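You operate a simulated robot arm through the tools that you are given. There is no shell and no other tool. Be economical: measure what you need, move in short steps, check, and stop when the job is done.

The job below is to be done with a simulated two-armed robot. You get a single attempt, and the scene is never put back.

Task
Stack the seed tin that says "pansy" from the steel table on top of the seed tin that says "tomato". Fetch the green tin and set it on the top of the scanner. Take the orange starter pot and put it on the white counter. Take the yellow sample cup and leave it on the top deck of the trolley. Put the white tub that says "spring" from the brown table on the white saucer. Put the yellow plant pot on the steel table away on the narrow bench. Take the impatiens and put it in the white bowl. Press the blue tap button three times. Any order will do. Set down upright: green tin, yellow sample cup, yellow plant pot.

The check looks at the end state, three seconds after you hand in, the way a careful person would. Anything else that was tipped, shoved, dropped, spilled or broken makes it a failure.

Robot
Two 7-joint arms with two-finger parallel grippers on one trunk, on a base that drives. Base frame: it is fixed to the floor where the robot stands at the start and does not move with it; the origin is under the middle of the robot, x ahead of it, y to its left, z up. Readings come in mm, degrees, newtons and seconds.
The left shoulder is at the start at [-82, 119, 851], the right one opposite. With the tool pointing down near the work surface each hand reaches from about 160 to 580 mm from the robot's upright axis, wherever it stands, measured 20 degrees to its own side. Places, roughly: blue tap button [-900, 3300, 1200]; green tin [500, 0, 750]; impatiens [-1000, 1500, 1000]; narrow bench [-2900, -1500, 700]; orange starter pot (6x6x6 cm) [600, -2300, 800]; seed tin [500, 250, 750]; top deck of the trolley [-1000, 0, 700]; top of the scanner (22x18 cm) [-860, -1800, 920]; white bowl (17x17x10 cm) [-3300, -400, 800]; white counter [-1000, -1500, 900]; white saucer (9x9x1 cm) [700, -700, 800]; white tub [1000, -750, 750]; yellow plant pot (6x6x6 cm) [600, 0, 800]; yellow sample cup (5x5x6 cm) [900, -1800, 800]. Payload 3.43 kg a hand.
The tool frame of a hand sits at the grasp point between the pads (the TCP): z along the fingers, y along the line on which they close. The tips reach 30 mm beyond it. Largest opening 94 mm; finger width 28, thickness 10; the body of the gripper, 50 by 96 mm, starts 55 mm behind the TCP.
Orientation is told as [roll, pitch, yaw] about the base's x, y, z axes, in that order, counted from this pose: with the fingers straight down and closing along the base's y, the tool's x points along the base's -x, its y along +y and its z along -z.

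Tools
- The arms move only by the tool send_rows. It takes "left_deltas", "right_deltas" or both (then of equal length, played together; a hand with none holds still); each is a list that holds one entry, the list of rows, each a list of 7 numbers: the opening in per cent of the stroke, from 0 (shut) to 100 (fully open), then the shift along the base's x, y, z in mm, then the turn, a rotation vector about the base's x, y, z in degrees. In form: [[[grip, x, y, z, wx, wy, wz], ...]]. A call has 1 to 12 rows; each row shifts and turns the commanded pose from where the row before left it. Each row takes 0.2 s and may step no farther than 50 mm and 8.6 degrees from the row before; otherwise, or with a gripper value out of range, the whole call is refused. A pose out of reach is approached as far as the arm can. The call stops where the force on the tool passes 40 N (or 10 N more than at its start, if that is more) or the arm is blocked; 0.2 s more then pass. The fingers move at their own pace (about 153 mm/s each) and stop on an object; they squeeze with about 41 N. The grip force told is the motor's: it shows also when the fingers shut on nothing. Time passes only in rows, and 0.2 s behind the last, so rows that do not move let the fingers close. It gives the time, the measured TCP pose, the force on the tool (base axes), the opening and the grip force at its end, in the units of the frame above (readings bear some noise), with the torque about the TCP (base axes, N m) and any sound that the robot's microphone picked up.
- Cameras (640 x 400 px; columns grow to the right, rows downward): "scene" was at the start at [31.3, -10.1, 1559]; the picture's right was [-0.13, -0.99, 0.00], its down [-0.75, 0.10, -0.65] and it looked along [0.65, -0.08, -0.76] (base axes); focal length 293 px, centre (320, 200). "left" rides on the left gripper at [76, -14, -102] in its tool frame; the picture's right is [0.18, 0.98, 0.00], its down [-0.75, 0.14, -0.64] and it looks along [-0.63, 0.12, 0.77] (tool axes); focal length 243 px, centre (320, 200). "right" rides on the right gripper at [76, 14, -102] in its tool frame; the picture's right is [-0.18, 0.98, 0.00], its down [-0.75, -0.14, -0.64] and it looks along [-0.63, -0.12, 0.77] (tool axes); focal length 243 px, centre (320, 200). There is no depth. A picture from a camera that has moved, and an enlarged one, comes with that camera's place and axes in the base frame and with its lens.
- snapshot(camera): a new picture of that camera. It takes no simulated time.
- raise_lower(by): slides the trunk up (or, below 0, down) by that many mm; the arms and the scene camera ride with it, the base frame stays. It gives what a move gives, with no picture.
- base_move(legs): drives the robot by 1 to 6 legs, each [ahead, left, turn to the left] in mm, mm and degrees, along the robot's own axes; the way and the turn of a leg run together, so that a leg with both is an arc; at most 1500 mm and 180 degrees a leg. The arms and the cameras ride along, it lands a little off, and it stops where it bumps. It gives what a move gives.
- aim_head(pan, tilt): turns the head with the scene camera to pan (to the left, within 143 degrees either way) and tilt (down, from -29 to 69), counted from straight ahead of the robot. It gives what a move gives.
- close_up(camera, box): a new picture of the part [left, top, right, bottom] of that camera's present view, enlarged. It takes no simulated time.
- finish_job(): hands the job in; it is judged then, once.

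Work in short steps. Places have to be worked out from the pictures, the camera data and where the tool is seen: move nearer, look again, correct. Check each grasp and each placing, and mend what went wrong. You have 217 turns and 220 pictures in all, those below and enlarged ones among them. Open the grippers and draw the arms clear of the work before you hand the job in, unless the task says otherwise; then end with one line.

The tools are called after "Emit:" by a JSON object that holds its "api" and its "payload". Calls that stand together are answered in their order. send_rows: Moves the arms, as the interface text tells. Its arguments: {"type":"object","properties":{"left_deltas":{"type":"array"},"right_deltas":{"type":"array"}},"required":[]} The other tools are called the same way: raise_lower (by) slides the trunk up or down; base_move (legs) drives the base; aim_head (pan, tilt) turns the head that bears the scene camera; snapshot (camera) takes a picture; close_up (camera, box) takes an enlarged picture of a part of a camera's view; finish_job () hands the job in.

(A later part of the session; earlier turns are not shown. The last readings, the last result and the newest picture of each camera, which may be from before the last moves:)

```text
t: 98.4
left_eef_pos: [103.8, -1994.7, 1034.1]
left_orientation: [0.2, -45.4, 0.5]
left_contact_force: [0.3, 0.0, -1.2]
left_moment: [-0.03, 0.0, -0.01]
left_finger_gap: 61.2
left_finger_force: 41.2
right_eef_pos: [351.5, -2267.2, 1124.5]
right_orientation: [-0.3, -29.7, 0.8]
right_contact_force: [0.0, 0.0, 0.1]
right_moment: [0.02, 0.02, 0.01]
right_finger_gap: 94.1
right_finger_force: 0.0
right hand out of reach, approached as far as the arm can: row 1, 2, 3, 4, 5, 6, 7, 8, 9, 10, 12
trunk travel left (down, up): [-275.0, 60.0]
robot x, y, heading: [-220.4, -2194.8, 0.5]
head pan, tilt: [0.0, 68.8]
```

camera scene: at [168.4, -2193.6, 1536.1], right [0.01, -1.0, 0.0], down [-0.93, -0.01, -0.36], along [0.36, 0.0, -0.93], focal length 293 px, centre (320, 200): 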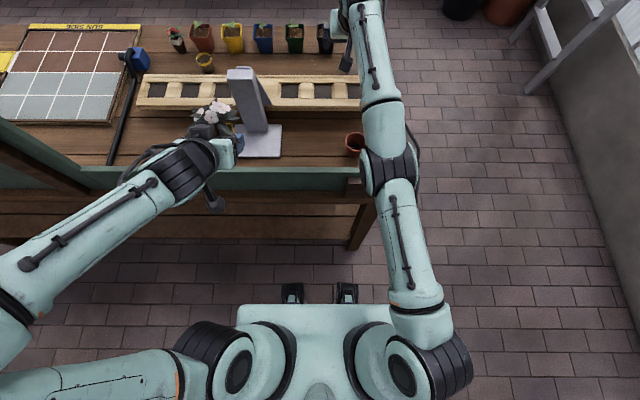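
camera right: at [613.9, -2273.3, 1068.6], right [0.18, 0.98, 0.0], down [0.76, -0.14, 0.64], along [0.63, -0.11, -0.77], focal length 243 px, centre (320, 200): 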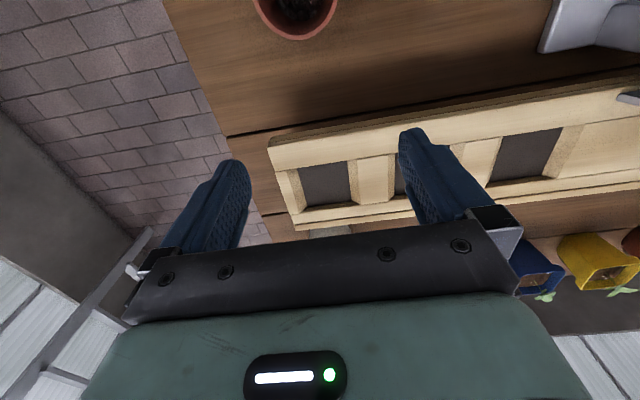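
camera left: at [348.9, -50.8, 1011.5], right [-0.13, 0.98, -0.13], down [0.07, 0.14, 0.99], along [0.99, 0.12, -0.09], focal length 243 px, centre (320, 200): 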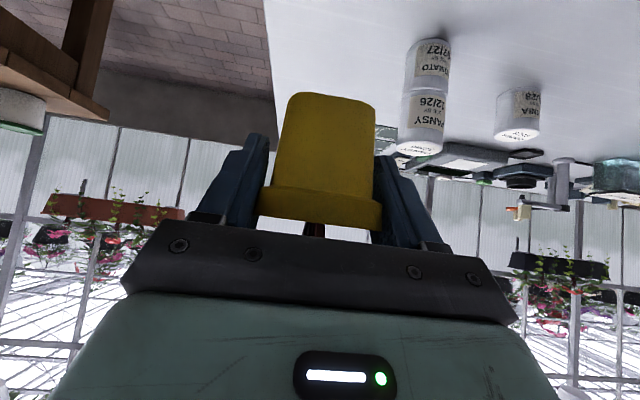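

Emit:
{"api": "send_rows", "payload": {"right_deltas": [[[100, 15, -10, 20, 0, 6, 0], [100, 15, -10, 20, 0, 6, 0], [100, 15, -10, 20, 0, 6, 0], [100, 15, -10, 20, 0, 6, 0], [100, 15, -10, 20, 0, 6, 0], [100, 15, -10, 20, 0, 0, 0], [100, 2, -1, 1, 0, 0, 0], [100, 2, 1, 1, 0, 0, 0], [100, 2, -1, 1, 0, 0, 0], [100, 2, 1, 1, 0, 0, 0], [100, 2, -1, 1, 0, 0, 0], [100, 2, 1, 1, 0, 0, 0]]]}}

```text
t: 101.0
left_eef_pos: [103.7, -1995.3, 1035.7]
left_orientation: [0.2, -45.3, 0.5]
left_contact_force: [-0.2, 0.0, -2.1]
left_moment: [0.03, 0.0, 0.01]
left_finger_gap: 60.9
left_finger_force: 41.5
right_eef_pos: [261.1, -2327.7, 1097.3]
right_orientation: [0.1, 0.3, 0.5]
right_contact_force: [1.0, 0.4, -0.2]
right_moment: [0.02, 0.01, 0.0]
right_finger_gap: 93.9
right_finger_force: 0.1
right hand out of reach, approached as far as the arm can: row 1, 2, 3, 4, 5, 6, 8, 10, 12
trunk travel left (down, up): [-275.0, 60.0]
robot x, y, heading: [-222.4, -2194.1, 0.5]
head pan, tilt: [0.0, 68.8]
```

Emit:
{"api": "aim_head", "payload": {"pan": -30, "tilt": 60}}

Emit:
{"api": "snapshot", "payload": {"camera": "scene"}}

```text
t: 101.9
left_eef_pos: [104.4, -1995.7, 1034.4]
left_orientation: [0.2, -45.3, 0.5]
left_contact_force: [0.0, -0.2, -1.0]
left_moment: [0.01, 0.03, 0.0]
left_finger_gap: 60.8
left_finger_force: 41.0
right_eef_pos: [260.3, -2326.5, 1097.3]
right_orientation: [0.1, 0.3, 0.6]
right_contact_force: [0.4, -0.3, 1.1]
right_moment: [0.02, -0.04, 0.02]
right_finger_gap: 94.0
right_finger_force: 0.1
trunk travel left (down, up): [-275.0, 60.0]
robot x, y, heading: [-222.3, -2196.6, 0.5]
head pan, tilt: [-30.0, 60.0]
```

```text
155 pictures are left
camera scene: at [-210.7, -2230.2, 1545.5], right [-0.49, -0.87, 0.0], down [-0.76, 0.42, -0.5], along [0.44, -0.24, -0.87], focal length 293 px, centre (320, 200)
```

scene: 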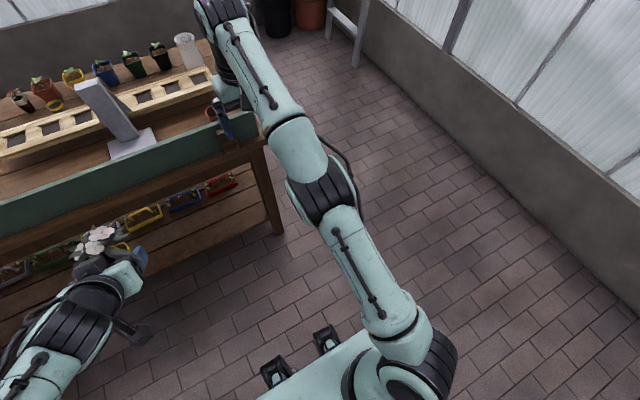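

Emit:
{"api": "send_rows", "payload": {"right_deltas": [[[100, -40, 0, -29, 0, 0, 0], [100, -40, 0, -29, 0, 0, 0], [100, -40, 0, -29, 0, 0, 0], [100, -40, 0, -29, 0, 0, 0]]]}}

Emit:
{"api": "send_rows", "payload": {"right_deltas": [[[100, 0, -40, 0, 0, 0, 0], [100, 0, -40, 0, 0, 0, 0], [100, -40, -20, 0, 0, 0, 0], [100, -40, 0, 0, 0, 0, 0]]]}}

```text
t: 102.9
left_eef_pos: [102.1, -1995.8, 1035.1]
left_orientation: [0.2, -45.3, 0.5]
left_contact_force: [0.1, 0.4, -1.1]
left_moment: [0.02, -0.03, 0.01]
left_finger_gap: 61.0
left_finger_force: 40.5
right_eef_pos: [97.9, -2324.5, 981.2]
right_orientation: [0.2, -0.1, 0.6]
right_contact_force: [0.0, -0.6, 0.6]
right_moment: [0.01, 0.02, -0.03]
right_finger_gap: 94.1
right_finger_force: 0.0
trunk travel left (down, up): [-275.0, 60.0]
robot x, y, heading: [-218.4, -2196.3, 0.6]
head pan, tilt: [-30.0, 60.0]
```

```text
t: 103.9
left_eef_pos: [102.9, -1996.0, 1035.4]
left_orientation: [0.2, -45.3, 0.6]
left_contact_force: [0.1, 0.0, -1.4]
left_moment: [-0.01, 0.01, 0.01]
left_finger_gap: 60.9
left_finger_force: 41.3
right_eef_pos: [18.8, -2426.3, 978.1]
right_orientation: [0.0, 0.2, 0.6]
right_contact_force: [-0.1, -0.6, 0.7]
right_moment: [-0.01, -0.02, 0.01]
right_finger_gap: 93.8
right_finger_force: 0.0
trunk travel left (down, up): [-275.0, 60.0]
robot x, y, heading: [-223.5, -2196.8, 0.5]
head pan, tilt: [-30.0, 60.0]
```

Unstuck by large radial inward steps. Now drive back in and approach the orange pot, keeping away from full stretch.

Emit:
{"api": "base_move", "payload": {"legs": [[380, 0, 0]]}}

Emit:
{"api": "send_rows", "payload": {"right_deltas": [[[100, 38, 30, 0, 0, 0, 0], [100, 38, 30, 0, 0, 0, 0], [100, 38, 30, 0, 0, 0, 0], [100, 38, 30, 0, 0, 0, 0], [100, 38, 16, -20, 0, 0, 0], [100, 0, 0, 0, 0, 0, 0]]]}}

Emit:
{"api": "snapshot", "payload": {"camera": "right"}}

```text
t: 106.3
left_eef_pos: [481.6, -1988.3, 1034.9]
left_orientation: [0.2, -45.3, 0.9]
left_contact_force: [-0.1, 0.4, -0.9]
left_moment: [0.02, 0.0, 0.01]
left_finger_gap: 61.0
left_finger_force: 40.7
right_eef_pos: [399.9, -2421.3, 978.3]
right_orientation: [0.1, 0.2, 1.0]
right_contact_force: [-0.2, -0.1, 0.2]
right_moment: [0.0, 0.0, 0.03]
right_finger_gap: 93.9
right_finger_force: 0.0
trunk travel left (down, up): [-275.0, 60.0]
robot x, y, heading: [156.5, -2193.5, 1.1]
head pan, tilt: [-30.0, 60.0]
```

```text
t: 107.7
left_eef_pos: [481.2, -1987.2, 1035.3]
left_orientation: [0.2, -45.3, 0.9]
left_contact_force: [0.0, -0.1, -1.1]
left_moment: [-0.04, -0.01, 0.02]
left_finger_gap: 61.1
left_finger_force: 41.3
right_eef_pos: [588.4, -2286.8, 958.9]
right_orientation: [0.1, 0.1, 1.0]
right_contact_force: [0.3, 0.0, -0.3]
right_moment: [0.0, 0.01, -0.03]
right_finger_gap: 93.9
right_finger_force: 0.1
trunk travel left (down, up): [-275.0, 60.0]
robot x, y, heading: [156.8, -2192.1, 1.1]
head pan, tilt: [-30.0, 60.0]
```

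```text
154 pictures are left
camera right: at [511.6, -2275.8, 1061.6], right [0.17, 0.99, 0.0], down [0.76, -0.13, 0.64], along [0.63, -0.11, -0.77], focal length 243 px, centre (320, 200)
```

right: 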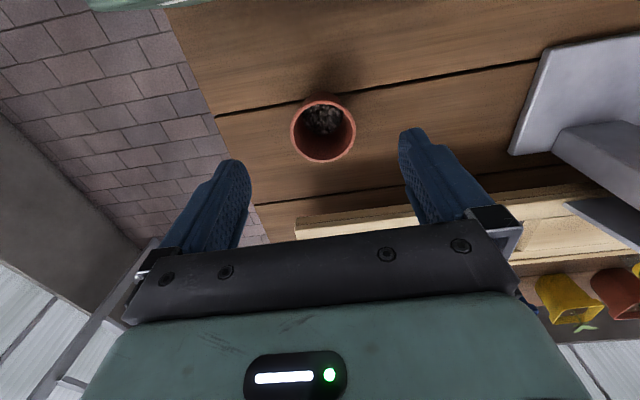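

Pot rim at about (602,-2290). Align and descend in stages.

Emit:
{"api": "send_rows", "payload": {"right_deltas": [[[100, 12, -3, -30, 0, 0, 0], [100, 0, 0, -40, 0, 0, 0], [100, 0, 0, 0, 0, 0, 0]]]}}

Emit:
{"api": "snapshot", "payload": {"camera": "right"}}

Emit:
{"api": "snapshot", "payload": {"camera": "scene"}}

```text
t: 108.5
left_eef_pos: [481.4, -1986.9, 1034.3]
left_orientation: [0.1, -45.3, 0.8]
left_contact_force: [0.5, -0.7, -1.4]
left_moment: [0.01, -0.02, 0.01]
left_finger_gap: 60.8
left_finger_force: 41.0
right_eef_pos: [602.4, -2286.3, 891.3]
right_orientation: [0.1, 0.2, 0.9]
right_contact_force: [-0.3, 0.3, 0.0]
right_moment: [0.01, -0.02, -0.02]
right_finger_gap: 94.2
right_finger_force: 0.0
trunk travel left (down, up): [-275.0, 60.0]
robot x, y, heading: [154.9, -2193.6, 0.9]
head pan, tilt: [-30.0, 60.0]
```

```text
153 pictures are left
camera right: at [526.3, -2275.9, 993.9], right [0.17, 0.99, 0.0], down [0.76, -0.13, 0.64], along [0.63, -0.11, -0.77], focal length 243 px, centre (320, 200)
```

right: 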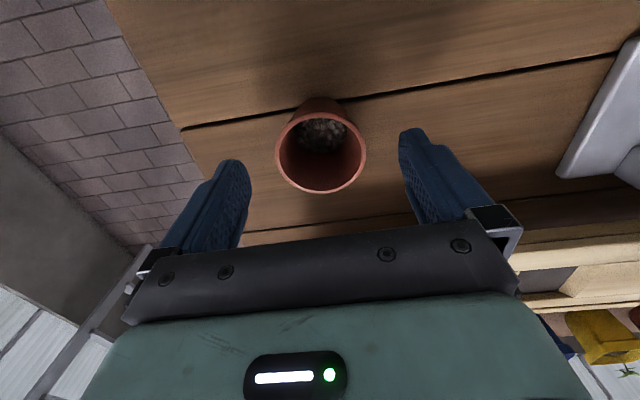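

```text
152 pictures are left
camera scene: at [168.1, -2224.8, 1545.5], right [-0.48, -0.87, 0.0], down [-0.76, 0.42, -0.5], along [0.44, -0.24, -0.87], focal length 293 px, centre (320, 200)
```

scene: 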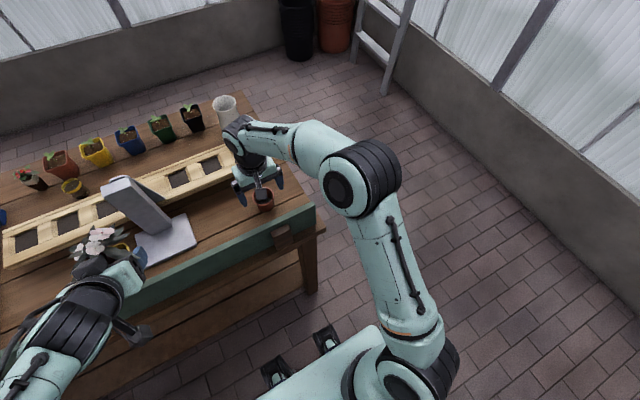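

Rim at about z 843, centred. Descend to TCP 826 and close.

Emit:
{"api": "send_rows", "payload": {"right_deltas": [[[100, 1, -3, -30, 0, 0, 0], [100, 0, 0, -20, 0, 0, 0], [100, 0, 0, -13, 0, 0, 0], [0, 0, 0, 0, 0, 0, 0], [0, 0, 0, 0, 0, 0, 0], [0, 0, 0, 0, 0, 0, 0]]]}}

Emit:
{"api": "snapshot", "payload": {"camera": "right"}}

```text
t: 109.9
left_eef_pos: [479.5, -1988.8, 1036.1]
left_orientation: [0.2, -45.4, 0.9]
left_contact_force: [-0.2, 0.2, -1.0]
left_moment: [0.01, 0.01, 0.01]
left_finger_gap: 61.0
left_finger_force: 41.1
right_eef_pos: [603.3, -2288.9, 830.7]
right_orientation: [0.0, -0.3, 0.9]
right_contact_force: [2.6, -6.6, 36.3]
right_moment: [-1.39, 0.37, 0.28]
right_finger_gap: 58.9
right_finger_force: 40.7
trunk travel left (down, up): [-275.0, 60.0]
robot x, y, heading: [153.8, -2189.7, 0.9]
head pan, tilt: [-30.0, 60.0]
```

```text
151 pictures are left
camera right: at [526.2, -2277.7, 932.2], right [0.17, 0.99, 0.0], down [0.75, -0.13, 0.65], along [0.64, -0.11, -0.76], focal length 243 px, centre (320, 200)
```

right: 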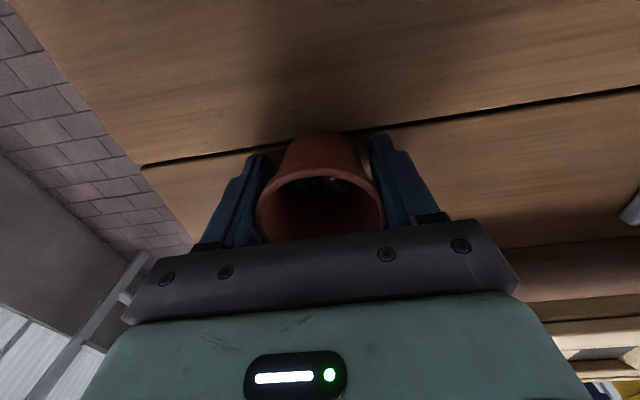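

Gripped (table is z 800). Lift and retract, then turn back to the counter.

Emit:
{"api": "send_rows", "payload": {"right_deltas": [[[0, 0, 0, 40, 0, 0, 0], [0, 0, 0, 45, 0, 0, 0], [0, 0, 0, 45, 0, 0, 0], [0, -40, -15, 10, 0, 0, 0], [0, -40, -15, 10, 0, 0, 0], [0, -40, -15, 10, 0, 0, 0], [0, 0, 0, 0, 0, 0, 0]]]}}

Emit:
{"api": "snapshot", "payload": {"camera": "right"}}

Emit:
{"api": "base_move", "payload": {"legs": [[-280, 0, 0], [0, 650, 0], [0, 0, 179]]}}

Emit:
{"api": "aim_head", "payload": {"pan": 0, "tilt": 50}}

Emit:
{"api": "snapshot", "payload": {"camera": "scene"}}

```text
t: 111.5
left_eef_pos: [481.7, -1987.3, 1034.8]
left_orientation: [0.1, -45.3, 0.8]
left_contact_force: [0.8, -0.3, -1.4]
left_moment: [0.0, -0.01, -0.01]
left_finger_gap: 61.1
left_finger_force: 41.0
right_eef_pos: [482.0, -2335.3, 985.1]
right_orientation: [0.1, 0.2, 1.0]
right_contact_force: [0.4, -0.5, 0.0]
right_moment: [-0.03, 0.01, 0.01]
right_finger_gap: 58.8
right_finger_force: 40.8
trunk travel left (down, up): [-275.0, 60.0]
robot x, y, heading: [157.9, -2189.0, 1.1]
head pan, tilt: [-30.0, 60.0]
```

```text
150 pictures are left
camera right: at [405.2, -2324.2, 1088.2], right [0.17, 0.99, 0.0], down [0.76, -0.13, 0.64], along [0.63, -0.11, -0.77], focal length 243 px, centre (320, 200)
```

right: 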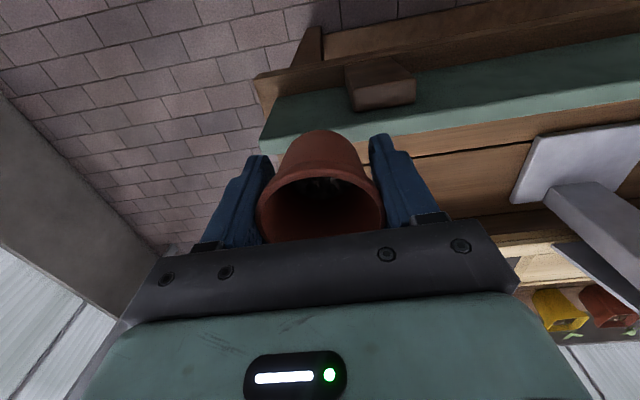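

```text
t: 126.1
left_eef_pos: [-469.6, -1751.2, 1035.0]
left_orientation: [0.2, -45.3, 175.3]
left_contact_force: [0.5, 0.1, -1.0]
left_moment: [-0.01, -0.04, 0.01]
left_finger_gap: 60.7
left_finger_force: 41.0
right_eef_pos: [-436.8, -1404.3, 984.9]
right_orientation: [0.1, 0.2, 175.4]
right_contact_force: [-0.4, -0.9, -1.1]
right_moment: [0.0, 0.0, 0.02]
right_finger_gap: 59.3
right_finger_force: 41.6
trunk travel left (down, up): [-275.0, 60.0]
robot x, y, heading: [-128.1, -1579.3, 175.5]
head pan, tilt: [-30.0, 60.0]
```

```text
t: 127.0
left_eef_pos: [-470.3, -1751.2, 1035.2]
left_orientation: [0.3, -45.3, 175.2]
left_contact_force: [0.1, -0.5, -1.7]
left_moment: [0.01, 0.0, 0.0]
left_finger_gap: 60.9
left_finger_force: 41.1
right_eef_pos: [-437.3, -1404.9, 985.7]
right_orientation: [0.1, 0.2, 175.4]
right_contact_force: [-0.5, 0.5, -0.5]
right_moment: [-0.01, 0.02, -0.02]
right_finger_gap: 59.2
right_finger_force: 41.1
trunk travel left (down, up): [-275.0, 60.0]
robot x, y, heading: [-126.9, -1578.2, 175.0]
head pan, tilt: [0.0, 50.0]
```

```text
149 pictures are left
camera scene: at [-161.3, -1577.1, 1558.1], right [0.08, 1.0, 0.0], down [0.76, -0.06, -0.64], along [-0.64, 0.05, -0.77], focal length 293 px, centre (320, 200)
```

scene: 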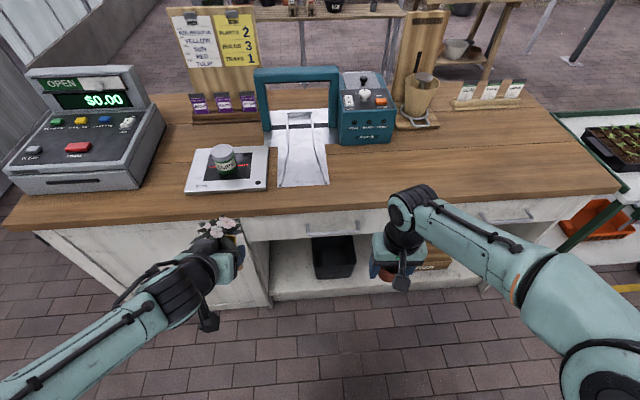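

There's free counter space in front at about (-790,-1180). Shift right and approach.

Emit:
{"api": "base_move", "payload": {"legs": [[0, -250, 5], [220, 0, 0]]}}

Emit:
{"api": "send_rows", "payload": {"right_deltas": [[[0, -40, -10, 0, 0, 0, 0], [0, -40, -10, -5, 0, 0, 0], [0, -30, -10, -5, 0, 0, 0], [0, 0, 0, 0, 0, 0, 0]]]}}

Emit:
{"api": "snapshot", "payload": {"camera": "scene"}}

Emit:
{"api": "snapshot", "payload": {"camera": "right"}}

```text
t: 131.2
left_eef_pos: [-667.2, -1518.7, 1033.9]
left_orientation: [0.1, -45.3, 179.5]
left_contact_force: [-0.1, -1.1, -1.1]
left_moment: [0.0, 0.02, 0.03]
left_finger_gap: 61.0
left_finger_force: 41.4
right_eef_pos: [-660.5, -1170.2, 985.8]
right_orientation: [0.1, 0.2, 179.8]
right_contact_force: [0.2, -0.5, -0.5]
right_moment: [-0.01, 0.02, 0.0]
right_finger_gap: 59.3
right_finger_force: 40.9
trunk travel left (down, up): [-275.0, 60.0]
robot x, y, heading: [-337.4, -1323.1, 180.0]
head pan, tilt: [0.0, 50.0]
```

```text
t: 132.2
left_eef_pos: [-666.8, -1520.0, 1035.8]
left_orientation: [0.2, -45.3, 179.6]
left_contact_force: [0.9, 0.0, -1.3]
left_moment: [0.02, -0.01, 0.02]
left_finger_gap: 61.1
left_finger_force: 40.6
right_eef_pos: [-770.4, -1200.6, 974.4]
right_orientation: [0.0, 0.2, 179.7]
right_contact_force: [-0.1, 0.3, -0.1]
right_moment: [0.0, 0.0, -0.02]
right_finger_gap: 59.2
right_finger_force: 41.3
trunk travel left (down, up): [-275.0, 60.0]
robot x, y, heading: [-337.5, -1325.4, 179.7]
head pan, tilt: [0.0, 50.0]
```

```text
148 pictures are left
camera scene: at [-371.7, -1321.7, 1558.1], right [0.01, 1.0, 0.0], down [0.77, 0.0, -0.64], along [-0.64, 0.0, -0.77], focal length 293 px, centre (320, 200)
```

scene: 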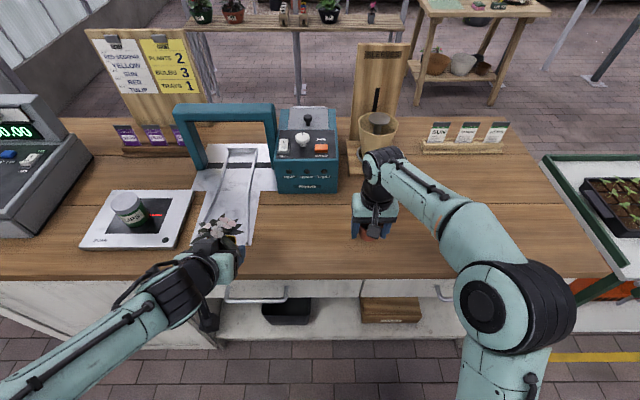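

```text
147 pictures are left
camera right: at [-694.5, -1216.6, 1077.2], right [-0.19, -0.98, 0.0], down [-0.76, 0.15, 0.64], along [-0.63, 0.12, -0.77], focal length 243 px, centre (320, 200)
```

right: 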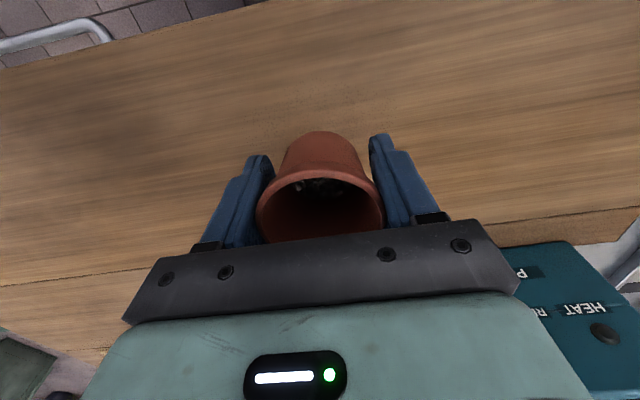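

Free surface below. Lower to contact (expect TCP z ≈ 931).

Emit:
{"api": "send_rows", "payload": {"right_deltas": [[[0, 0, 0, -20, 0, 0, 0], [0, 0, 0, -12, 0, 0, 0], [0, 0, 0, -6, 0, 0, 0], [0, 0, 0, -5, 0, 0, 0], [0, 0, 0, 0, 0, 0, 0]]]}}

```text
t: 133.4
left_eef_pos: [-667.5, -1518.2, 1035.3]
left_orientation: [0.1, -45.3, 179.6]
left_contact_force: [0.3, 0.4, -1.1]
left_moment: [0.02, -0.01, 0.01]
left_finger_gap: 61.0
left_finger_force: 40.7
right_eef_pos: [-769.2, -1201.0, 933.9]
right_orientation: [0.1, 0.2, 179.7]
right_contact_force: [-0.1, 0.3, -0.1]
right_moment: [0.02, 0.01, 0.05]
right_finger_gap: 59.3
right_finger_force: 41.0
trunk travel left (down, up): [-275.0, 60.0]
robot x, y, heading: [-335.5, -1323.5, 179.4]
head pan, tilt: [0.0, 50.0]
```

Emit:
{"api": "send_rows", "payload": {"right_deltas": [[[0, 0, 0, -3, 0, 0, 0], [0, 0, 0, -3, 0, 0, 0], [0, 0, 0, -3, 0, 0, 0], [0, 0, 0, -3, 0, 0, 0], [0, 0, 0, 0, 0, 0, 0]]]}}

Emit:
{"api": "snapshot", "payload": {"camera": "right"}}

```text
t: 134.3
left_eef_pos: [-666.0, -1518.2, 1034.5]
left_orientation: [0.2, -45.3, 179.6]
left_contact_force: [0.4, 0.5, -1.5]
left_moment: [-0.01, -0.02, 0.03]
left_finger_gap: 60.9
left_finger_force: 41.3
right_eef_pos: [-769.6, -1201.5, 931.7]
right_orientation: [0.3, -0.4, 179.7]
right_contact_force: [10.1, 0.5, 15.5]
right_moment: [0.57, -0.53, -0.32]
right_finger_gap: 59.3
right_finger_force: 40.9
trunk travel left (down, up): [-275.0, 60.0]
robot x, y, heading: [-336.1, -1321.2, 179.8]
head pan, tilt: [0.0, 50.0]
stopped in row 4 (right hand): the force on the tool passed its limit at 45 N (the readings are from after the stop); the commanded pose is now the measured one
```

```text
146 pictures are left
camera right: at [-693.7, -1216.6, 1032.3], right [-0.19, -0.98, 0.01], down [-0.75, 0.15, 0.65], along [-0.64, 0.12, -0.76], focal length 243 px, centre (320, 200)
```

right: 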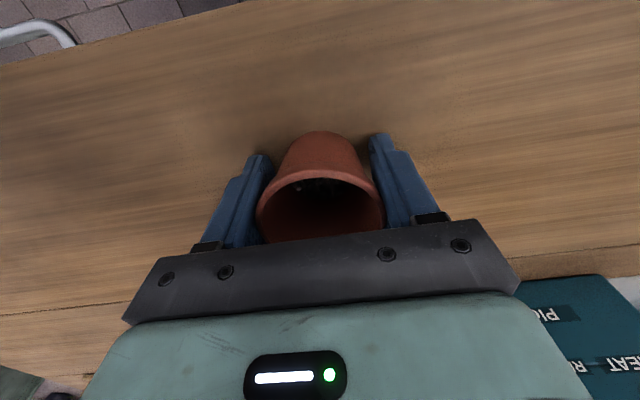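

Contact; open and rise, then retract.

Emit:
{"api": "send_rows", "payload": {"right_deltas": [[[0, 0, 0, 1, 0, 0, 0], [80, 0, 0, 0, 0, 0, 0], [100, 0, 0, 0, 0, 0, 0], [100, 0, 0, 20, 0, 0, 0], [100, 0, 0, 40, 0, 0, 0], [100, 30, 0, 35, 0, 0, 0], [100, 45, 0, 0, 0, 0, 0], [100, 45, 0, 0, 0, 0, 0]]]}}

Emit:
{"api": "close_up", "payload": {"camera": "scene", "box": [290, 150, 470, 290]}}

```text
t: 136.1
left_eef_pos: [-667.9, -1518.2, 1034.7]
left_orientation: [0.2, -45.3, 179.6]
left_contact_force: [-0.1, 0.1, -1.5]
left_moment: [-0.02, -0.01, 0.01]
left_finger_gap: 60.9
left_finger_force: 41.2
right_eef_pos: [-651.4, -1201.3, 1027.5]
right_orientation: [0.2, -0.4, 179.7]
right_contact_force: [-0.5, -0.7, 0.1]
right_moment: [-0.03, -0.01, -0.02]
right_finger_gap: 93.7
right_finger_force: 0.0
trunk travel left (down, up): [-275.0, 60.0]
robot x, y, heading: [-337.5, -1324.0, 179.7]
head pan, tilt: [0.0, 50.0]
```

```text
2.86 times, centred on (380, 220) of scene
camera zoom: at [-371.0, -1321.7, 1558.1], right [0.01, 1.0, 0.0], down [0.77, 0.0, -0.64], along [-0.64, 0.0, -0.77], focal length 838 px, centre (149, 143)
```

zoom: 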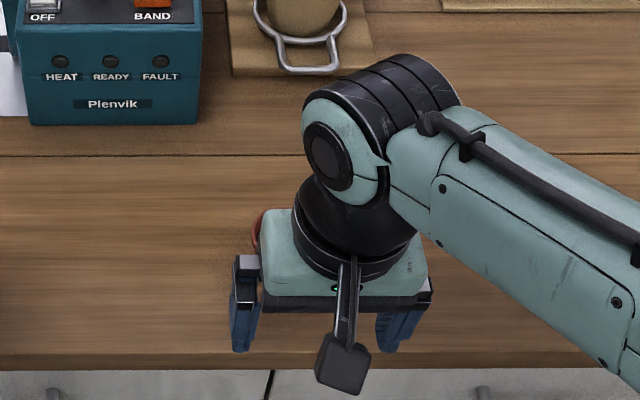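

Next the yellow sample cup. Back off, slide to y≈-1790, and turn to face the brown table.

Emit:
{"api": "base_move", "payload": {"legs": [[-200, 0, 0], [0, 470, 0], [0, 0, -180], [180, 0, 0]]}}

Emit:
{"api": "aim_head", "payload": {"pan": 0, "tilt": 50}}

Emit:
{"api": "snapshot", "payload": {"camera": "scene"}}

```text
t: 150.2
left_eef_pos: [345.1, -1567.9, 1035.5]
left_orientation: [0.0, -45.3, 3.1]
left_contact_force: [0.7, -0.6, -1.8]
left_moment: [0.01, 0.01, -0.01]
left_finger_gap: 60.8
left_finger_force: 40.6
right_eef_pos: [349.5, -1884.4, 1026.7]
right_orientation: [0.2, -0.3, 3.1]
right_contact_force: [0.4, -0.1, -0.3]
right_moment: [0.02, 0.0, 0.03]
right_finger_gap: 94.2
right_finger_force: 0.0
trunk travel left (down, up): [-275.0, 60.0]
robot x, y, heading: [28.0, -1783.4, 3.1]
head pan, tilt: [0.0, 50.0]
```

```text
t: 150.8
left_eef_pos: [345.6, -1569.2, 1034.8]
left_orientation: [0.2, -45.2, 3.1]
left_contact_force: [-0.2, -1.1, 0.0]
left_moment: [-0.01, -0.02, -0.05]
left_finger_gap: 60.9
left_finger_force: 40.9
right_eef_pos: [351.7, -1886.1, 1027.5]
right_orientation: [0.1, -0.2, 3.2]
right_contact_force: [0.5, -0.3, -0.4]
right_moment: [0.0, -0.01, -0.01]
right_finger_gap: 93.9
right_finger_force: 0.1
trunk travel left (down, up): [-275.0, 60.0]
robot x, y, heading: [27.8, -1782.6, 3.1]
head pan, tilt: [0.0, 50.0]
```

```text
144 pictures are left
camera scene: at [59.6, -1782.9, 1558.1], right [0.06, -1.0, 0.0], down [-0.77, -0.04, -0.64], along [0.64, 0.04, -0.77], focal length 293 px, centre (320, 200)
```

scene: 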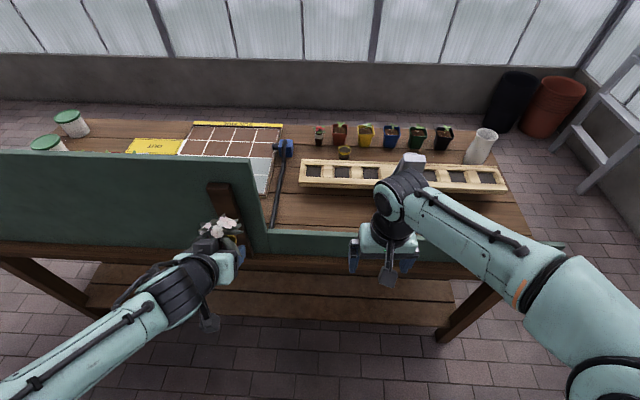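

Cup confirmed at (881,-1823). I'll put the right hand in a forward-tilted pose and tuck the left hand inward, then position the base turned right ~15°.

Emit:
{"api": "send_rows", "payload": {"right_deltas": [[[100, 16, 0, -5, 0, -5, 0], [100, 16, 0, -5, 0, -5, 0], [100, 16, 0, -5, 0, -5, 0], [100, 16, 0, -5, 0, -5, 0], [100, 16, 0, -5, 0, -5, 0], [100, 16, 0, -5, 0, -5, 0], [100, 16, 0, 0, 0, -5, 0], [100, 0, 0, 0, 0, 0, 0]]], "left_deltas": [[[0, -5, -16, 3, 0, 0, 0], [0, -5, -16, 3, 0, 0, 0], [0, -5, -16, 3, 0, 0, 0], [0, -5, -16, 3, 0, 0, 0], [0, 0, -16, 3, 0, 0, 0], [0, 0, -16, 3, 0, 0, 0], [0, 0, -10, 3, 0, 0, 0], [0, 0, 0, 0, 0, 0, 0]]]}}

Emit:
{"api": "base_move", "payload": {"legs": [[0, 80, -18], [120, 30, 0]]}}

Emit:
{"api": "snapshot", "payload": {"camera": "scene"}}

Emit:
{"api": "snapshot", "payload": {"camera": "right"}}

```text
t: 152.6
left_eef_pos: [325.7, -1676.6, 1057.4]
left_orientation: [0.0, -45.2, 3.1]
left_contact_force: [-0.5, 0.6, -2.3]
left_moment: [-0.03, 0.02, 0.01]
left_finger_gap: 61.2
left_finger_force: 41.0
right_eef_pos: [463.1, -1886.3, 995.1]
right_orientation: [-1.9, -35.5, 3.9]
right_contact_force: [-0.1, -1.1, -0.3]
right_moment: [-0.01, 0.0, 0.01]
right_finger_gap: 93.9
right_finger_force: 0.1
trunk travel left (down, up): [-275.0, 60.0]
robot x, y, heading: [27.1, -1786.9, 3.0]
head pan, tilt: [0.0, 50.0]
```

```text
t: 154.8
left_eef_pos: [475.4, -1689.2, 1057.1]
left_orientation: [0.0, -45.3, -14.7]
left_contact_force: [1.0, -0.3, -0.1]
left_moment: [0.03, -0.02, -0.04]
left_finger_gap: 61.1
left_finger_force: 41.6
right_eef_pos: [543.2, -1933.5, 995.4]
right_orientation: [-2.0, -35.3, -13.8]
right_contact_force: [0.7, 0.6, 0.2]
right_moment: [-0.01, 0.04, -0.03]
right_finger_gap: 94.2
right_finger_force: 0.1
trunk travel left (down, up): [-275.0, 60.0]
robot x, y, heading: [161.0, -1704.6, -14.5]
head pan, tilt: [0.0, 50.0]
```

```text
143 pictures are left
camera scene: at [188.7, -1711.9, 1558.0], right [-0.25, -0.97, 0.0], down [-0.74, 0.19, -0.64], along [0.62, -0.16, -0.77], focal length 293 px, centre (320, 200)
```

scene: 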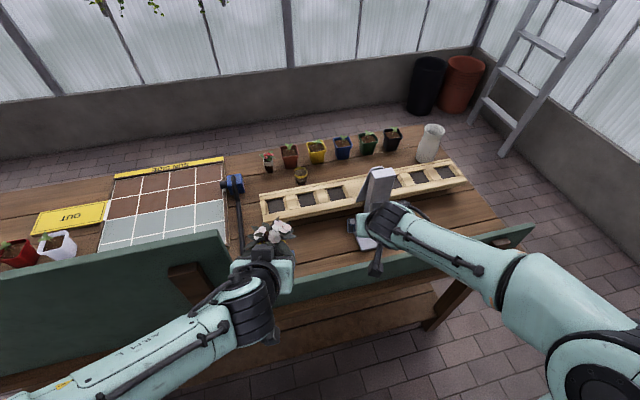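

```text
142 pictures are left
camera right: at [428.5, -1887.1, 1034.6], right [0.4, 0.91, 0.08], down [0.21, -0.17, 0.96], along [0.89, -0.37, -0.26], focal length 243 px, centre (320, 200)
```

right: 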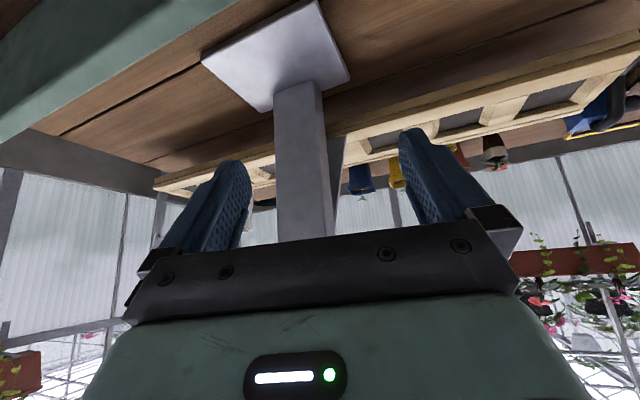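

The tall stand (≈(620,-1975)) is right ahead of the right hand; I first move the hand sideways to y≈-1823 and straighten its yaw.

Emit:
{"api": "send_rows", "payload": {"right_deltas": [[[100, -5, 22, 5, 0, 0, 2.8], [100, -5, 22, 5, 0, 0, 2.8], [100, 0, 22, 5, 0, 0, 2.8], [100, 0, 22, 0, 0, 0, 2.8], [100, 0, 22, 0, 0, 0, 2.8], [100, 0, 0, 0, 0, 0, 0]]]}}

Emit:
{"api": "base_move", "payload": {"legs": [[85, 22, 0]]}}

Emit:
{"api": "snapshot", "payload": {"camera": "scene"}}

Emit:
{"api": "snapshot", "payload": {"camera": "right"}}

```text
t: 156.2
left_eef_pos: [475.0, -1688.8, 1058.2]
left_orientation: [0.2, -45.3, -14.7]
left_contact_force: [-0.5, 0.5, -1.6]
left_moment: [0.0, 0.02, 0.01]
left_finger_gap: 60.9
left_finger_force: 41.0
right_eef_pos: [531.5, -1821.8, 1010.6]
right_orientation: [-1.9, -35.4, 0.2]
right_contact_force: [-0.4, -0.4, 0.4]
right_moment: [0.03, -0.01, 0.01]
right_finger_gap: 93.9
right_finger_force: 0.1
trunk travel left (down, up): [-275.0, 60.0]
robot x, y, heading: [163.0, -1703.8, -14.6]
head pan, tilt: [0.0, 50.0]
```

```text
t: 157.3
left_eef_pos: [565.7, -1689.4, 1057.8]
left_orientation: [0.1, -45.4, -14.4]
left_contact_force: [0.4, 0.6, -1.7]
left_moment: [0.0, 0.03, 0.03]
left_finger_gap: 60.9
left_finger_force: 40.6
right_eef_pos: [622.0, -1820.8, 1010.4]
right_orientation: [-2.0, -35.3, 0.3]
right_contact_force: [-0.2, 0.4, -0.6]
right_moment: [0.0, -0.01, 0.01]
right_finger_gap: 94.2
right_finger_force: 0.0
trunk travel left (down, up): [-275.0, 60.0]
robot x, y, heading: [251.9, -1700.1, -14.1]
head pan, tilt: [0.0, 50.0]
```

```text
141 pictures are left
camera scene: at [278.1, -1712.2, 1558.0], right [-0.25, -0.97, 0.0], down [-0.74, 0.19, -0.64], along [0.62, -0.16, -0.77], focal length 293 px, centre (320, 200)
```

scene: 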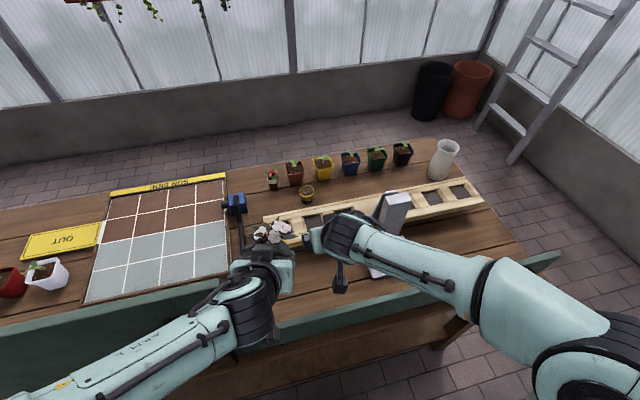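

```text
140 pictures are left
camera right: at [500.1, -1805.7, 1048.7], right [0.16, 0.98, 0.08], down [0.24, -0.12, 0.96], along [0.96, -0.14, -0.26], focal length 243 px, centre (320, 200)
```

right: 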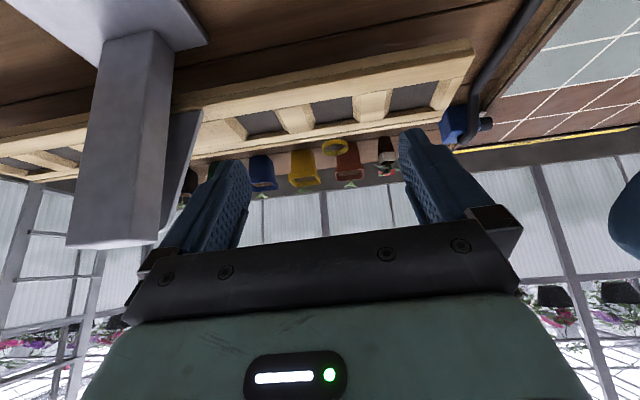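

Extending here would bring the right forearm too close to the stand while the left holds the pot. Better order: deliver the pot (and impatiens) first, fetch the cup later with free hands. Back off, turn toward +y, restore the right hand.

Emit:
{"api": "base_move", "payload": {"legs": [[-340, 0, 0], [0, 0, 104], [1450, 0, 0]]}}

Emit:
{"api": "aim_head", "payload": {"pan": 20, "tilt": 20}}

Emit:
{"api": "snapshot", "payload": {"camera": "scene"}}

```text
t: 170.6
left_eef_pos: [-138.8, 129.5, 1056.7]
left_orientation: [0.2, -45.3, 88.7]
left_contact_force: [0.5, 0.1, -1.8]
left_moment: [-0.03, 0.04, 0.01]
left_finger_gap: 61.2
left_finger_force: 41.1
right_eef_pos: [-22.5, 213.3, 1010.1]
right_orientation: [-2.0, -35.3, 103.5]
right_contact_force: [0.3, 0.2, -0.1]
right_moment: [-0.02, 0.01, 0.03]
right_finger_gap: 94.1
right_finger_force: 0.0
trunk travel left (down, up): [-275.0, 60.0]
robot x, y, heading: [-47.2, -178.3, 88.7]
head pan, tilt: [0.0, 50.0]
```

```text
t: 171.6
left_eef_pos: [-138.8, 128.0, 1056.5]
left_orientation: [0.2, -45.3, 88.7]
left_contact_force: [0.4, -0.5, -0.9]
left_moment: [-0.01, 0.01, 0.01]
left_finger_gap: 61.1
left_finger_force: 40.9
right_eef_pos: [-21.4, 213.1, 1009.7]
right_orientation: [-2.0, -35.3, 103.5]
right_contact_force: [0.9, -0.7, 0.3]
right_moment: [-0.01, 0.0, -0.06]
right_finger_gap: 94.2
right_finger_force: 0.0
trunk travel left (down, up): [-275.0, 60.0]
robot x, y, heading: [-51.9, -180.7, 88.9]
head pan, tilt: [20.0, 20.0]
```

```text
139 pictures are left
camera scene: at [-83.9, -133.7, 1603.6], right [0.95, 0.32, 0.0], down [0.11, -0.32, -0.94], along [-0.3, 0.89, -0.34], focal length 293 px, centre (320, 200)
```

scene: 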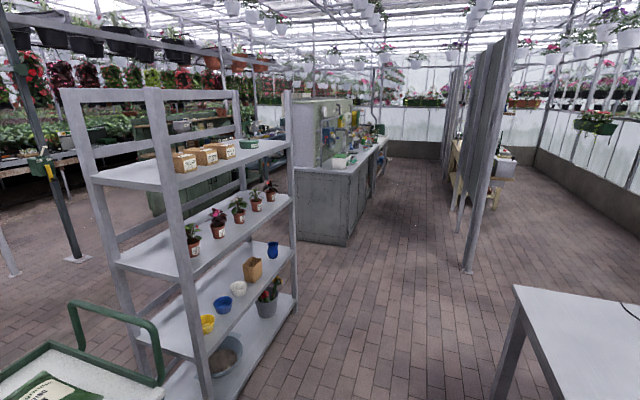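

Plants stand on the shelf's third tier around x≈-960, y≈780–1470. Drive up and face the shelf to read labels.

Emit:
{"api": "base_move", "payload": {"legs": [[1450, 0, 0], [0, 0, 91], [120, 0, 0]]}}

Emit:
{"api": "aim_head", "payload": {"pan": 0, "tilt": 35}}

Emit:
{"api": "snapshot", "payload": {"camera": "scene"}}

```text
t: 183.5
left_eef_pos: [-433.4, 1144.8, 1056.7]
left_orientation: [0.2, -45.4, -178.2]
left_contact_force: [-0.7, -0.3, -1.4]
left_moment: [0.01, 0.0, -0.03]
left_finger_gap: 60.8
left_finger_force: 41.0
right_eef_pos: [-523.2, 1254.7, 1009.1]
right_orientation: [-2.0, -35.3, -163.4]
right_contact_force: [-0.6, -0.4, 0.5]
right_moment: [-0.02, -0.01, 0.02]
right_finger_gap: 94.0
right_finger_force: 0.0
trunk travel left (down, up): [-275.0, 60.0]
robot x, y, heading: [-131.1, 1248.9, -178.0]
head pan, tilt: [20.0, 20.0]
```

```text
t: 184.3
left_eef_pos: [-432.3, 1144.9, 1058.2]
left_orientation: [0.1, -45.4, -178.2]
left_contact_force: [0.1, -1.1, -0.1]
left_moment: [0.0, 0.0, 0.0]
left_finger_gap: 61.1
left_finger_force: 40.9
right_eef_pos: [-523.5, 1254.7, 1010.8]
right_orientation: [-2.1, -35.2, -163.3]
right_contact_force: [0.4, 0.0, 0.0]
right_moment: [-0.01, -0.01, -0.02]
right_finger_gap: 94.0
right_finger_force: 0.1
trunk travel left (down, up): [-275.0, 60.0]
robot x, y, heading: [-131.2, 1247.8, -178.0]
head pan, tilt: [0.0, 35.0]
```

```text
138 pictures are left
camera scene: at [-176.9, 1245.9, 1579.9], right [-0.03, 1.0, 0.0], down [0.57, 0.02, -0.82], along [-0.82, -0.03, -0.57], focal length 293 px, centre (320, 200)
```

scene: 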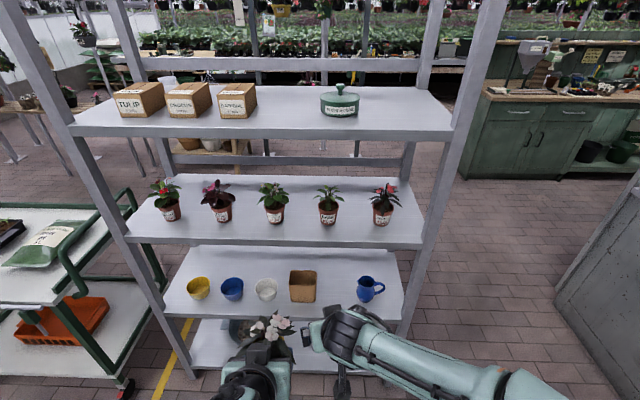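

Emit:
{"api": "close_up", "payload": {"camera": "scene", "box": [140, 165, 280, 245]}}

Emit:
{"api": "close_up", "payload": {"camera": "scene", "box": [270, 165, 410, 245]}}

```text
4.57 times, centred on (210, 205) of scene
camera zoom: at [-176.9, 1245.9, 1579.9], right [-0.03, 1.0, 0.0], down [0.57, 0.02, -0.82], along [-0.82, -0.03, -0.57], focal length 1342 px, centre (823, 177)
```

zoom: 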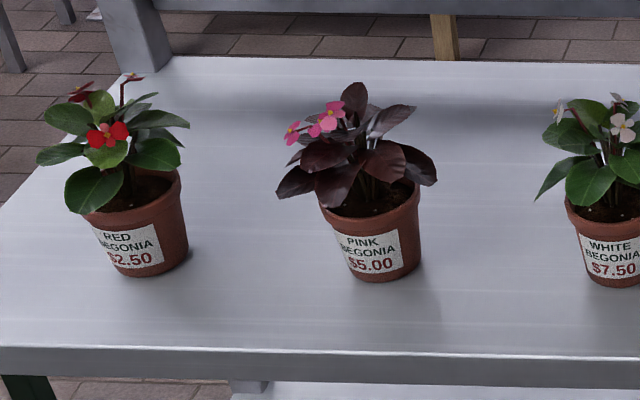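

```text
4.57 times, centred on (340, 205) of scene
camera zoom: at [-176.9, 1245.9, 1579.9], right [-0.03, 1.0, 0.0], down [0.57, 0.02, -0.82], along [-0.82, -0.03, -0.57], focal length 1342 px, centre (229, 177)
```

zoom: 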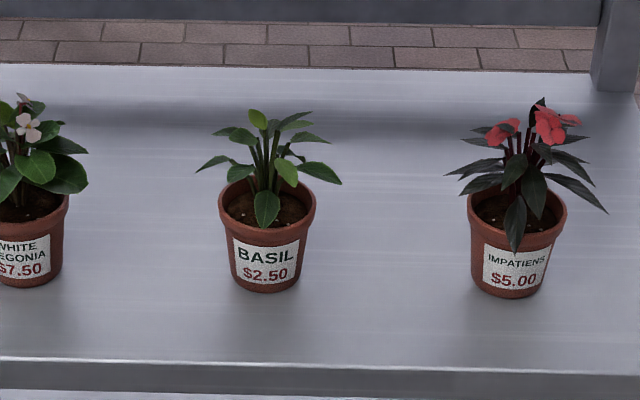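

Impatiens is the rightmost pot, around (-935,1430) on the tier at z≈950. Retract both hands, set right tool to 45° facing the shelf, then drive in.

Emit:
{"api": "send_rows", "payload": {"right_deltas": [[[100, 20, 16, 5, 0, 1.7, -2.8], [100, 20, 16, 5, 0, 1.7, -2.8], [100, 20, 16, 5, 0, 1.7, -2.8], [100, 20, 16, 5, 0, 1.7, -2.8], [100, 20, 16, 5, 0, 1.7, -2.8], [100, 12, 16, 5, 0, 1.7, -2.8], [100, 0, 0, 0, 0, 0, 0]]], "left_deltas": [[[0, 10, -10, 4, 0, 0, 0], [0, 10, -10, 4, 0, 0, 0], [0, 10, -10, 4, 0, 0, 0], [0, 10, -10, 4, 0, 0, 0], [0, 10, -10, 4, 0, 0, 0], [0, 10, -10, 4, 0, 0, 0], [0, 0, 0, 0, 0, 0, 0]]]}}

Emit:
{"api": "base_move", "payload": {"legs": [[0, -80, -2], [330, 0, 0]]}}

Emit:
{"api": "snapshot", "payload": {"camera": "right"}}

Emit:
{"api": "snapshot", "payload": {"camera": "scene"}}

```text
t: 185.9
left_eef_pos: [-371.6, 1085.7, 1082.3]
left_orientation: [0.2, -45.3, -178.4]
left_contact_force: [-0.4, -1.5, -1.7]
left_moment: [-0.01, -0.01, 0.03]
left_finger_gap: 61.2
left_finger_force: 41.1
right_eef_pos: [-413.0, 1351.3, 1039.3]
right_orientation: [-4.1, -45.4, -178.9]
right_contact_force: [-0.7, 0.0, -0.4]
right_moment: [-0.06, 0.01, -0.01]
right_finger_gap: 93.7
right_finger_force: 0.0
trunk travel left (down, up): [-275.0, 60.0]
robot x, y, heading: [-131.8, 1247.0, -178.1]
head pan, tilt: [0.0, 35.0]
```

```text
t: 189.0
left_eef_pos: [-709.0, 1169.1, 1081.7]
left_orientation: [0.2, -45.3, 180.0]
left_contact_force: [-0.9, -0.5, -2.4]
left_moment: [0.0, -0.01, -0.02]
left_finger_gap: 61.4
left_finger_force: 40.6
right_eef_pos: [-739.9, 1438.2, 1040.3]
right_orientation: [-4.0, -45.4, 179.3]
right_contact_force: [-0.5, 0.0, -0.2]
right_moment: [0.03, -0.02, -0.02]
right_finger_gap: 94.0
right_finger_force: 0.2
trunk travel left (down, up): [-275.0, 60.0]
robot x, y, heading: [-465.0, 1326.3, -179.7]
head pan, tilt: [0.0, 35.0]
```

```text
135 pictures are left
camera right: at [-615.0, 1412.7, 1057.1], right [-0.19, -0.98, 0.08], down [-0.07, 0.1, 0.99], along [-0.98, 0.18, -0.08], focal length 243 px, centre (320, 200)
```

right: 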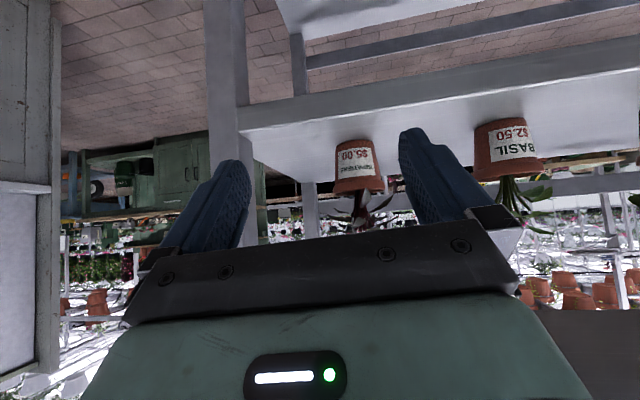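

```text
134 pictures are left
camera scene: at [-509.6, 1323.7, 1579.8], right [0.0, 1.0, 0.0], down [0.57, 0.0, -0.82], along [-0.82, 0.0, -0.57], focal length 293 px, centre (320, 200)
```

scene: 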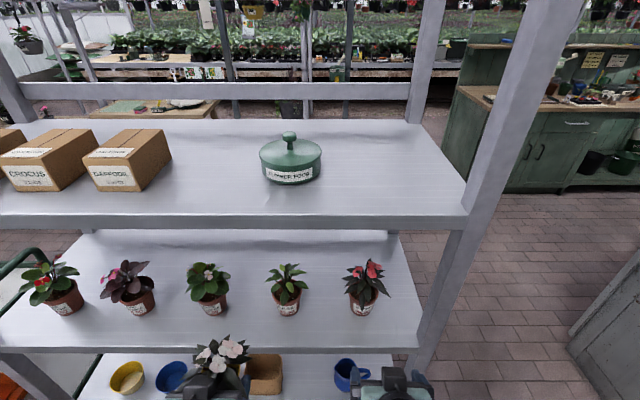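

Triangulated: tier z≈964, impatiens pot centre ≈(-943,1420). Go to a point back along the 45° line and correct the roll.

Emit:
{"api": "send_rows", "payload": {"right_deltas": [[[100, -20, -6, 25, -1.4, 0, 1.4], [100, -30, -6, 25, -1.4, 0, 1.4], [100, -40, -6, 20, 0, 0, 0], [100, 0, 0, 0, 0, 0, 0]]]}}

Emit:
{"api": "snapshot", "payload": {"camera": "right"}}

Emit:
{"api": "close_up", "payload": {"camera": "scene", "box": [280, 230, 460, 400]}}

```text
t: 190.0
left_eef_pos: [-708.9, 1169.3, 1082.3]
left_orientation: [0.2, -45.3, 179.9]
left_contact_force: [0.5, -0.2, -1.7]
left_moment: [0.0, 0.01, 0.0]
left_finger_gap: 60.9
left_finger_force: 40.8
right_eef_pos: [-830.7, 1419.6, 1110.3]
right_orientation: [0.1, -45.4, 179.2]
right_contact_force: [0.3, 0.3, -0.5]
right_moment: [0.03, 0.0, -0.06]
right_finger_gap: 94.2
right_finger_force: 0.2
trunk travel left (down, up): [-275.0, 60.0]
robot x, y, heading: [-464.5, 1323.9, -179.8]
head pan, tilt: [0.0, 35.0]
```

```text
133 pictures are left
camera right: at [-704.8, 1402.8, 1128.3], right [-0.14, -0.98, 0.13], down [-0.07, 0.14, 0.99], along [-0.99, 0.13, -0.09], focal length 243 px, centre (320, 200)
```

right: 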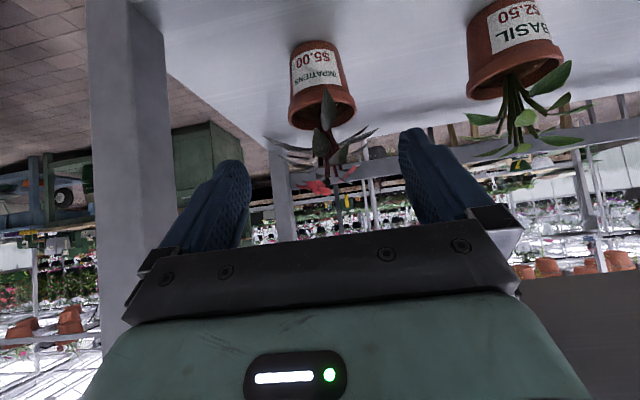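

```text
2.35 times, centred on (370, 315) of scene
camera zoom: at [-508.4, 1323.9, 1579.8], right [0.0, 1.0, 0.0], down [0.57, 0.0, -0.82], along [-0.82, 0.0, -0.57], focal length 690 px, centre (202, -71)
```

zoom: 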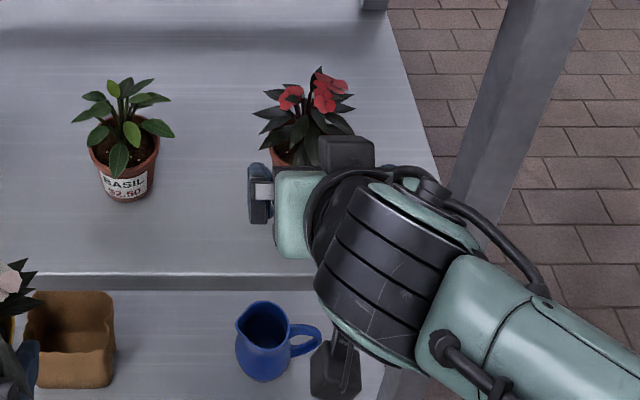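

Refined: rim centre ≈(-935,1419,1012), tier ≈950. Move along the approach to about 50 mm short and re-check.

Emit:
{"api": "send_rows", "payload": {"right_deltas": [[[100, -15, 0, -30, 0, 0, 0], [100, -23, 0, -26, 0, 0, 0], [100, -23, 0, -24, 0, 0, 0], [100, 0, 0, 0, 0, 0, 0]]]}}

Emit:
{"api": "snapshot", "payload": {"camera": "right"}}

```text
t: 191.0
left_eef_pos: [-708.3, 1169.2, 1082.3]
left_orientation: [0.2, -45.3, 180.0]
left_contact_force: [0.4, 0.2, -1.8]
left_moment: [-0.03, 0.01, -0.01]
left_finger_gap: 61.1
left_finger_force: 41.1
right_eef_pos: [-890.6, 1420.8, 1031.3]
right_orientation: [-0.1, -45.3, 179.2]
right_contact_force: [-0.2, -0.5, 0.1]
right_moment: [0.0, 0.01, 0.01]
right_finger_gap: 94.1
right_finger_force: 0.1
trunk travel left (down, up): [-275.0, 60.0]
robot x, y, heading: [-465.0, 1321.9, -180.0]
head pan, tilt: [0.0, 35.0]
```

```text
131 pictures are left
camera right: at [-766.0, 1403.2, 1047.6], right [-0.14, -0.98, 0.13], down [-0.07, 0.14, 0.99], along [-0.99, 0.13, -0.09], focal length 243 px, centre (320, 200)
```

right: 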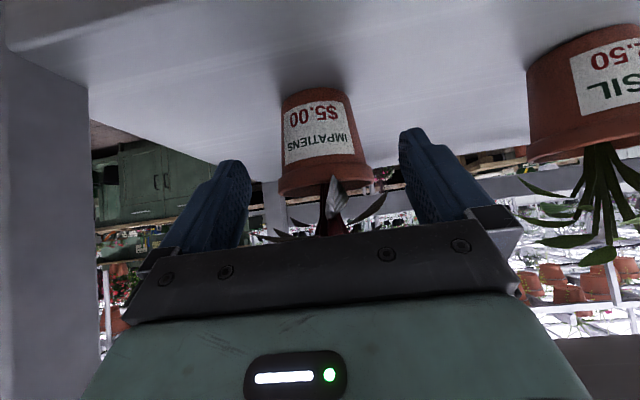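

Alignment good. Final slide of ~42 mm diagonal and close.

Emit:
{"api": "send_rows", "payload": {"right_deltas": [[[100, -21, -1, -20, 0, 0, 0], [100, -21, -1, -20, 0, 0, 0], [100, 0, 0, 0, 0, 0, 0], [0, 0, 0, 0, 0, 0, 0], [0, 0, 0, 0, 0, 0, 0], [0, 0, 0, 0, 0, 0, 0]]]}}

Emit:
{"api": "snapshot", "payload": {"camera": "right"}}

```text
t: 192.4
left_eef_pos: [-708.7, 1168.5, 1082.4]
left_orientation: [0.3, -45.3, 180.0]
left_contact_force: [-0.6, 0.2, -1.0]
left_moment: [0.02, -0.01, 0.01]
left_finger_gap: 60.7
left_finger_force: 41.3
right_eef_pos: [-931.9, 1418.8, 991.5]
right_orientation: [0.0, -45.3, 179.3]
right_contact_force: [0.7, 0.6, 1.2]
right_moment: [-0.02, 0.03, -0.05]
right_finger_gap: 66.5
right_finger_force: 41.0
trunk travel left (down, up): [-275.0, 60.0]
robot x, y, heading: [-462.4, 1323.4, -179.9]
head pan, tilt: [0.0, 35.0]
```

```text
130 pictures are left
camera right: at [-807.1, 1401.1, 1009.4], right [-0.14, -0.98, 0.13], down [-0.07, 0.14, 0.99], along [-0.99, 0.13, -0.09], focal length 243 px, centre (320, 200)
```

right: 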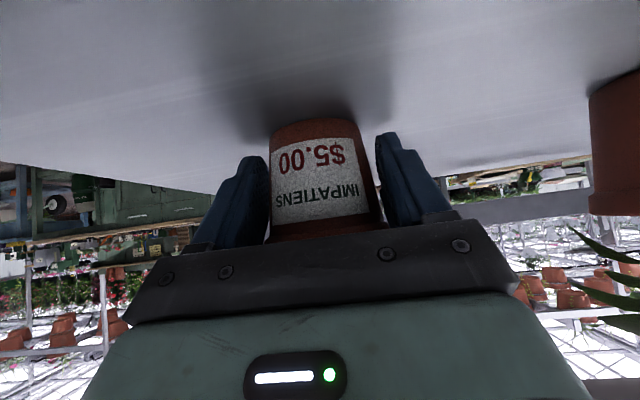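

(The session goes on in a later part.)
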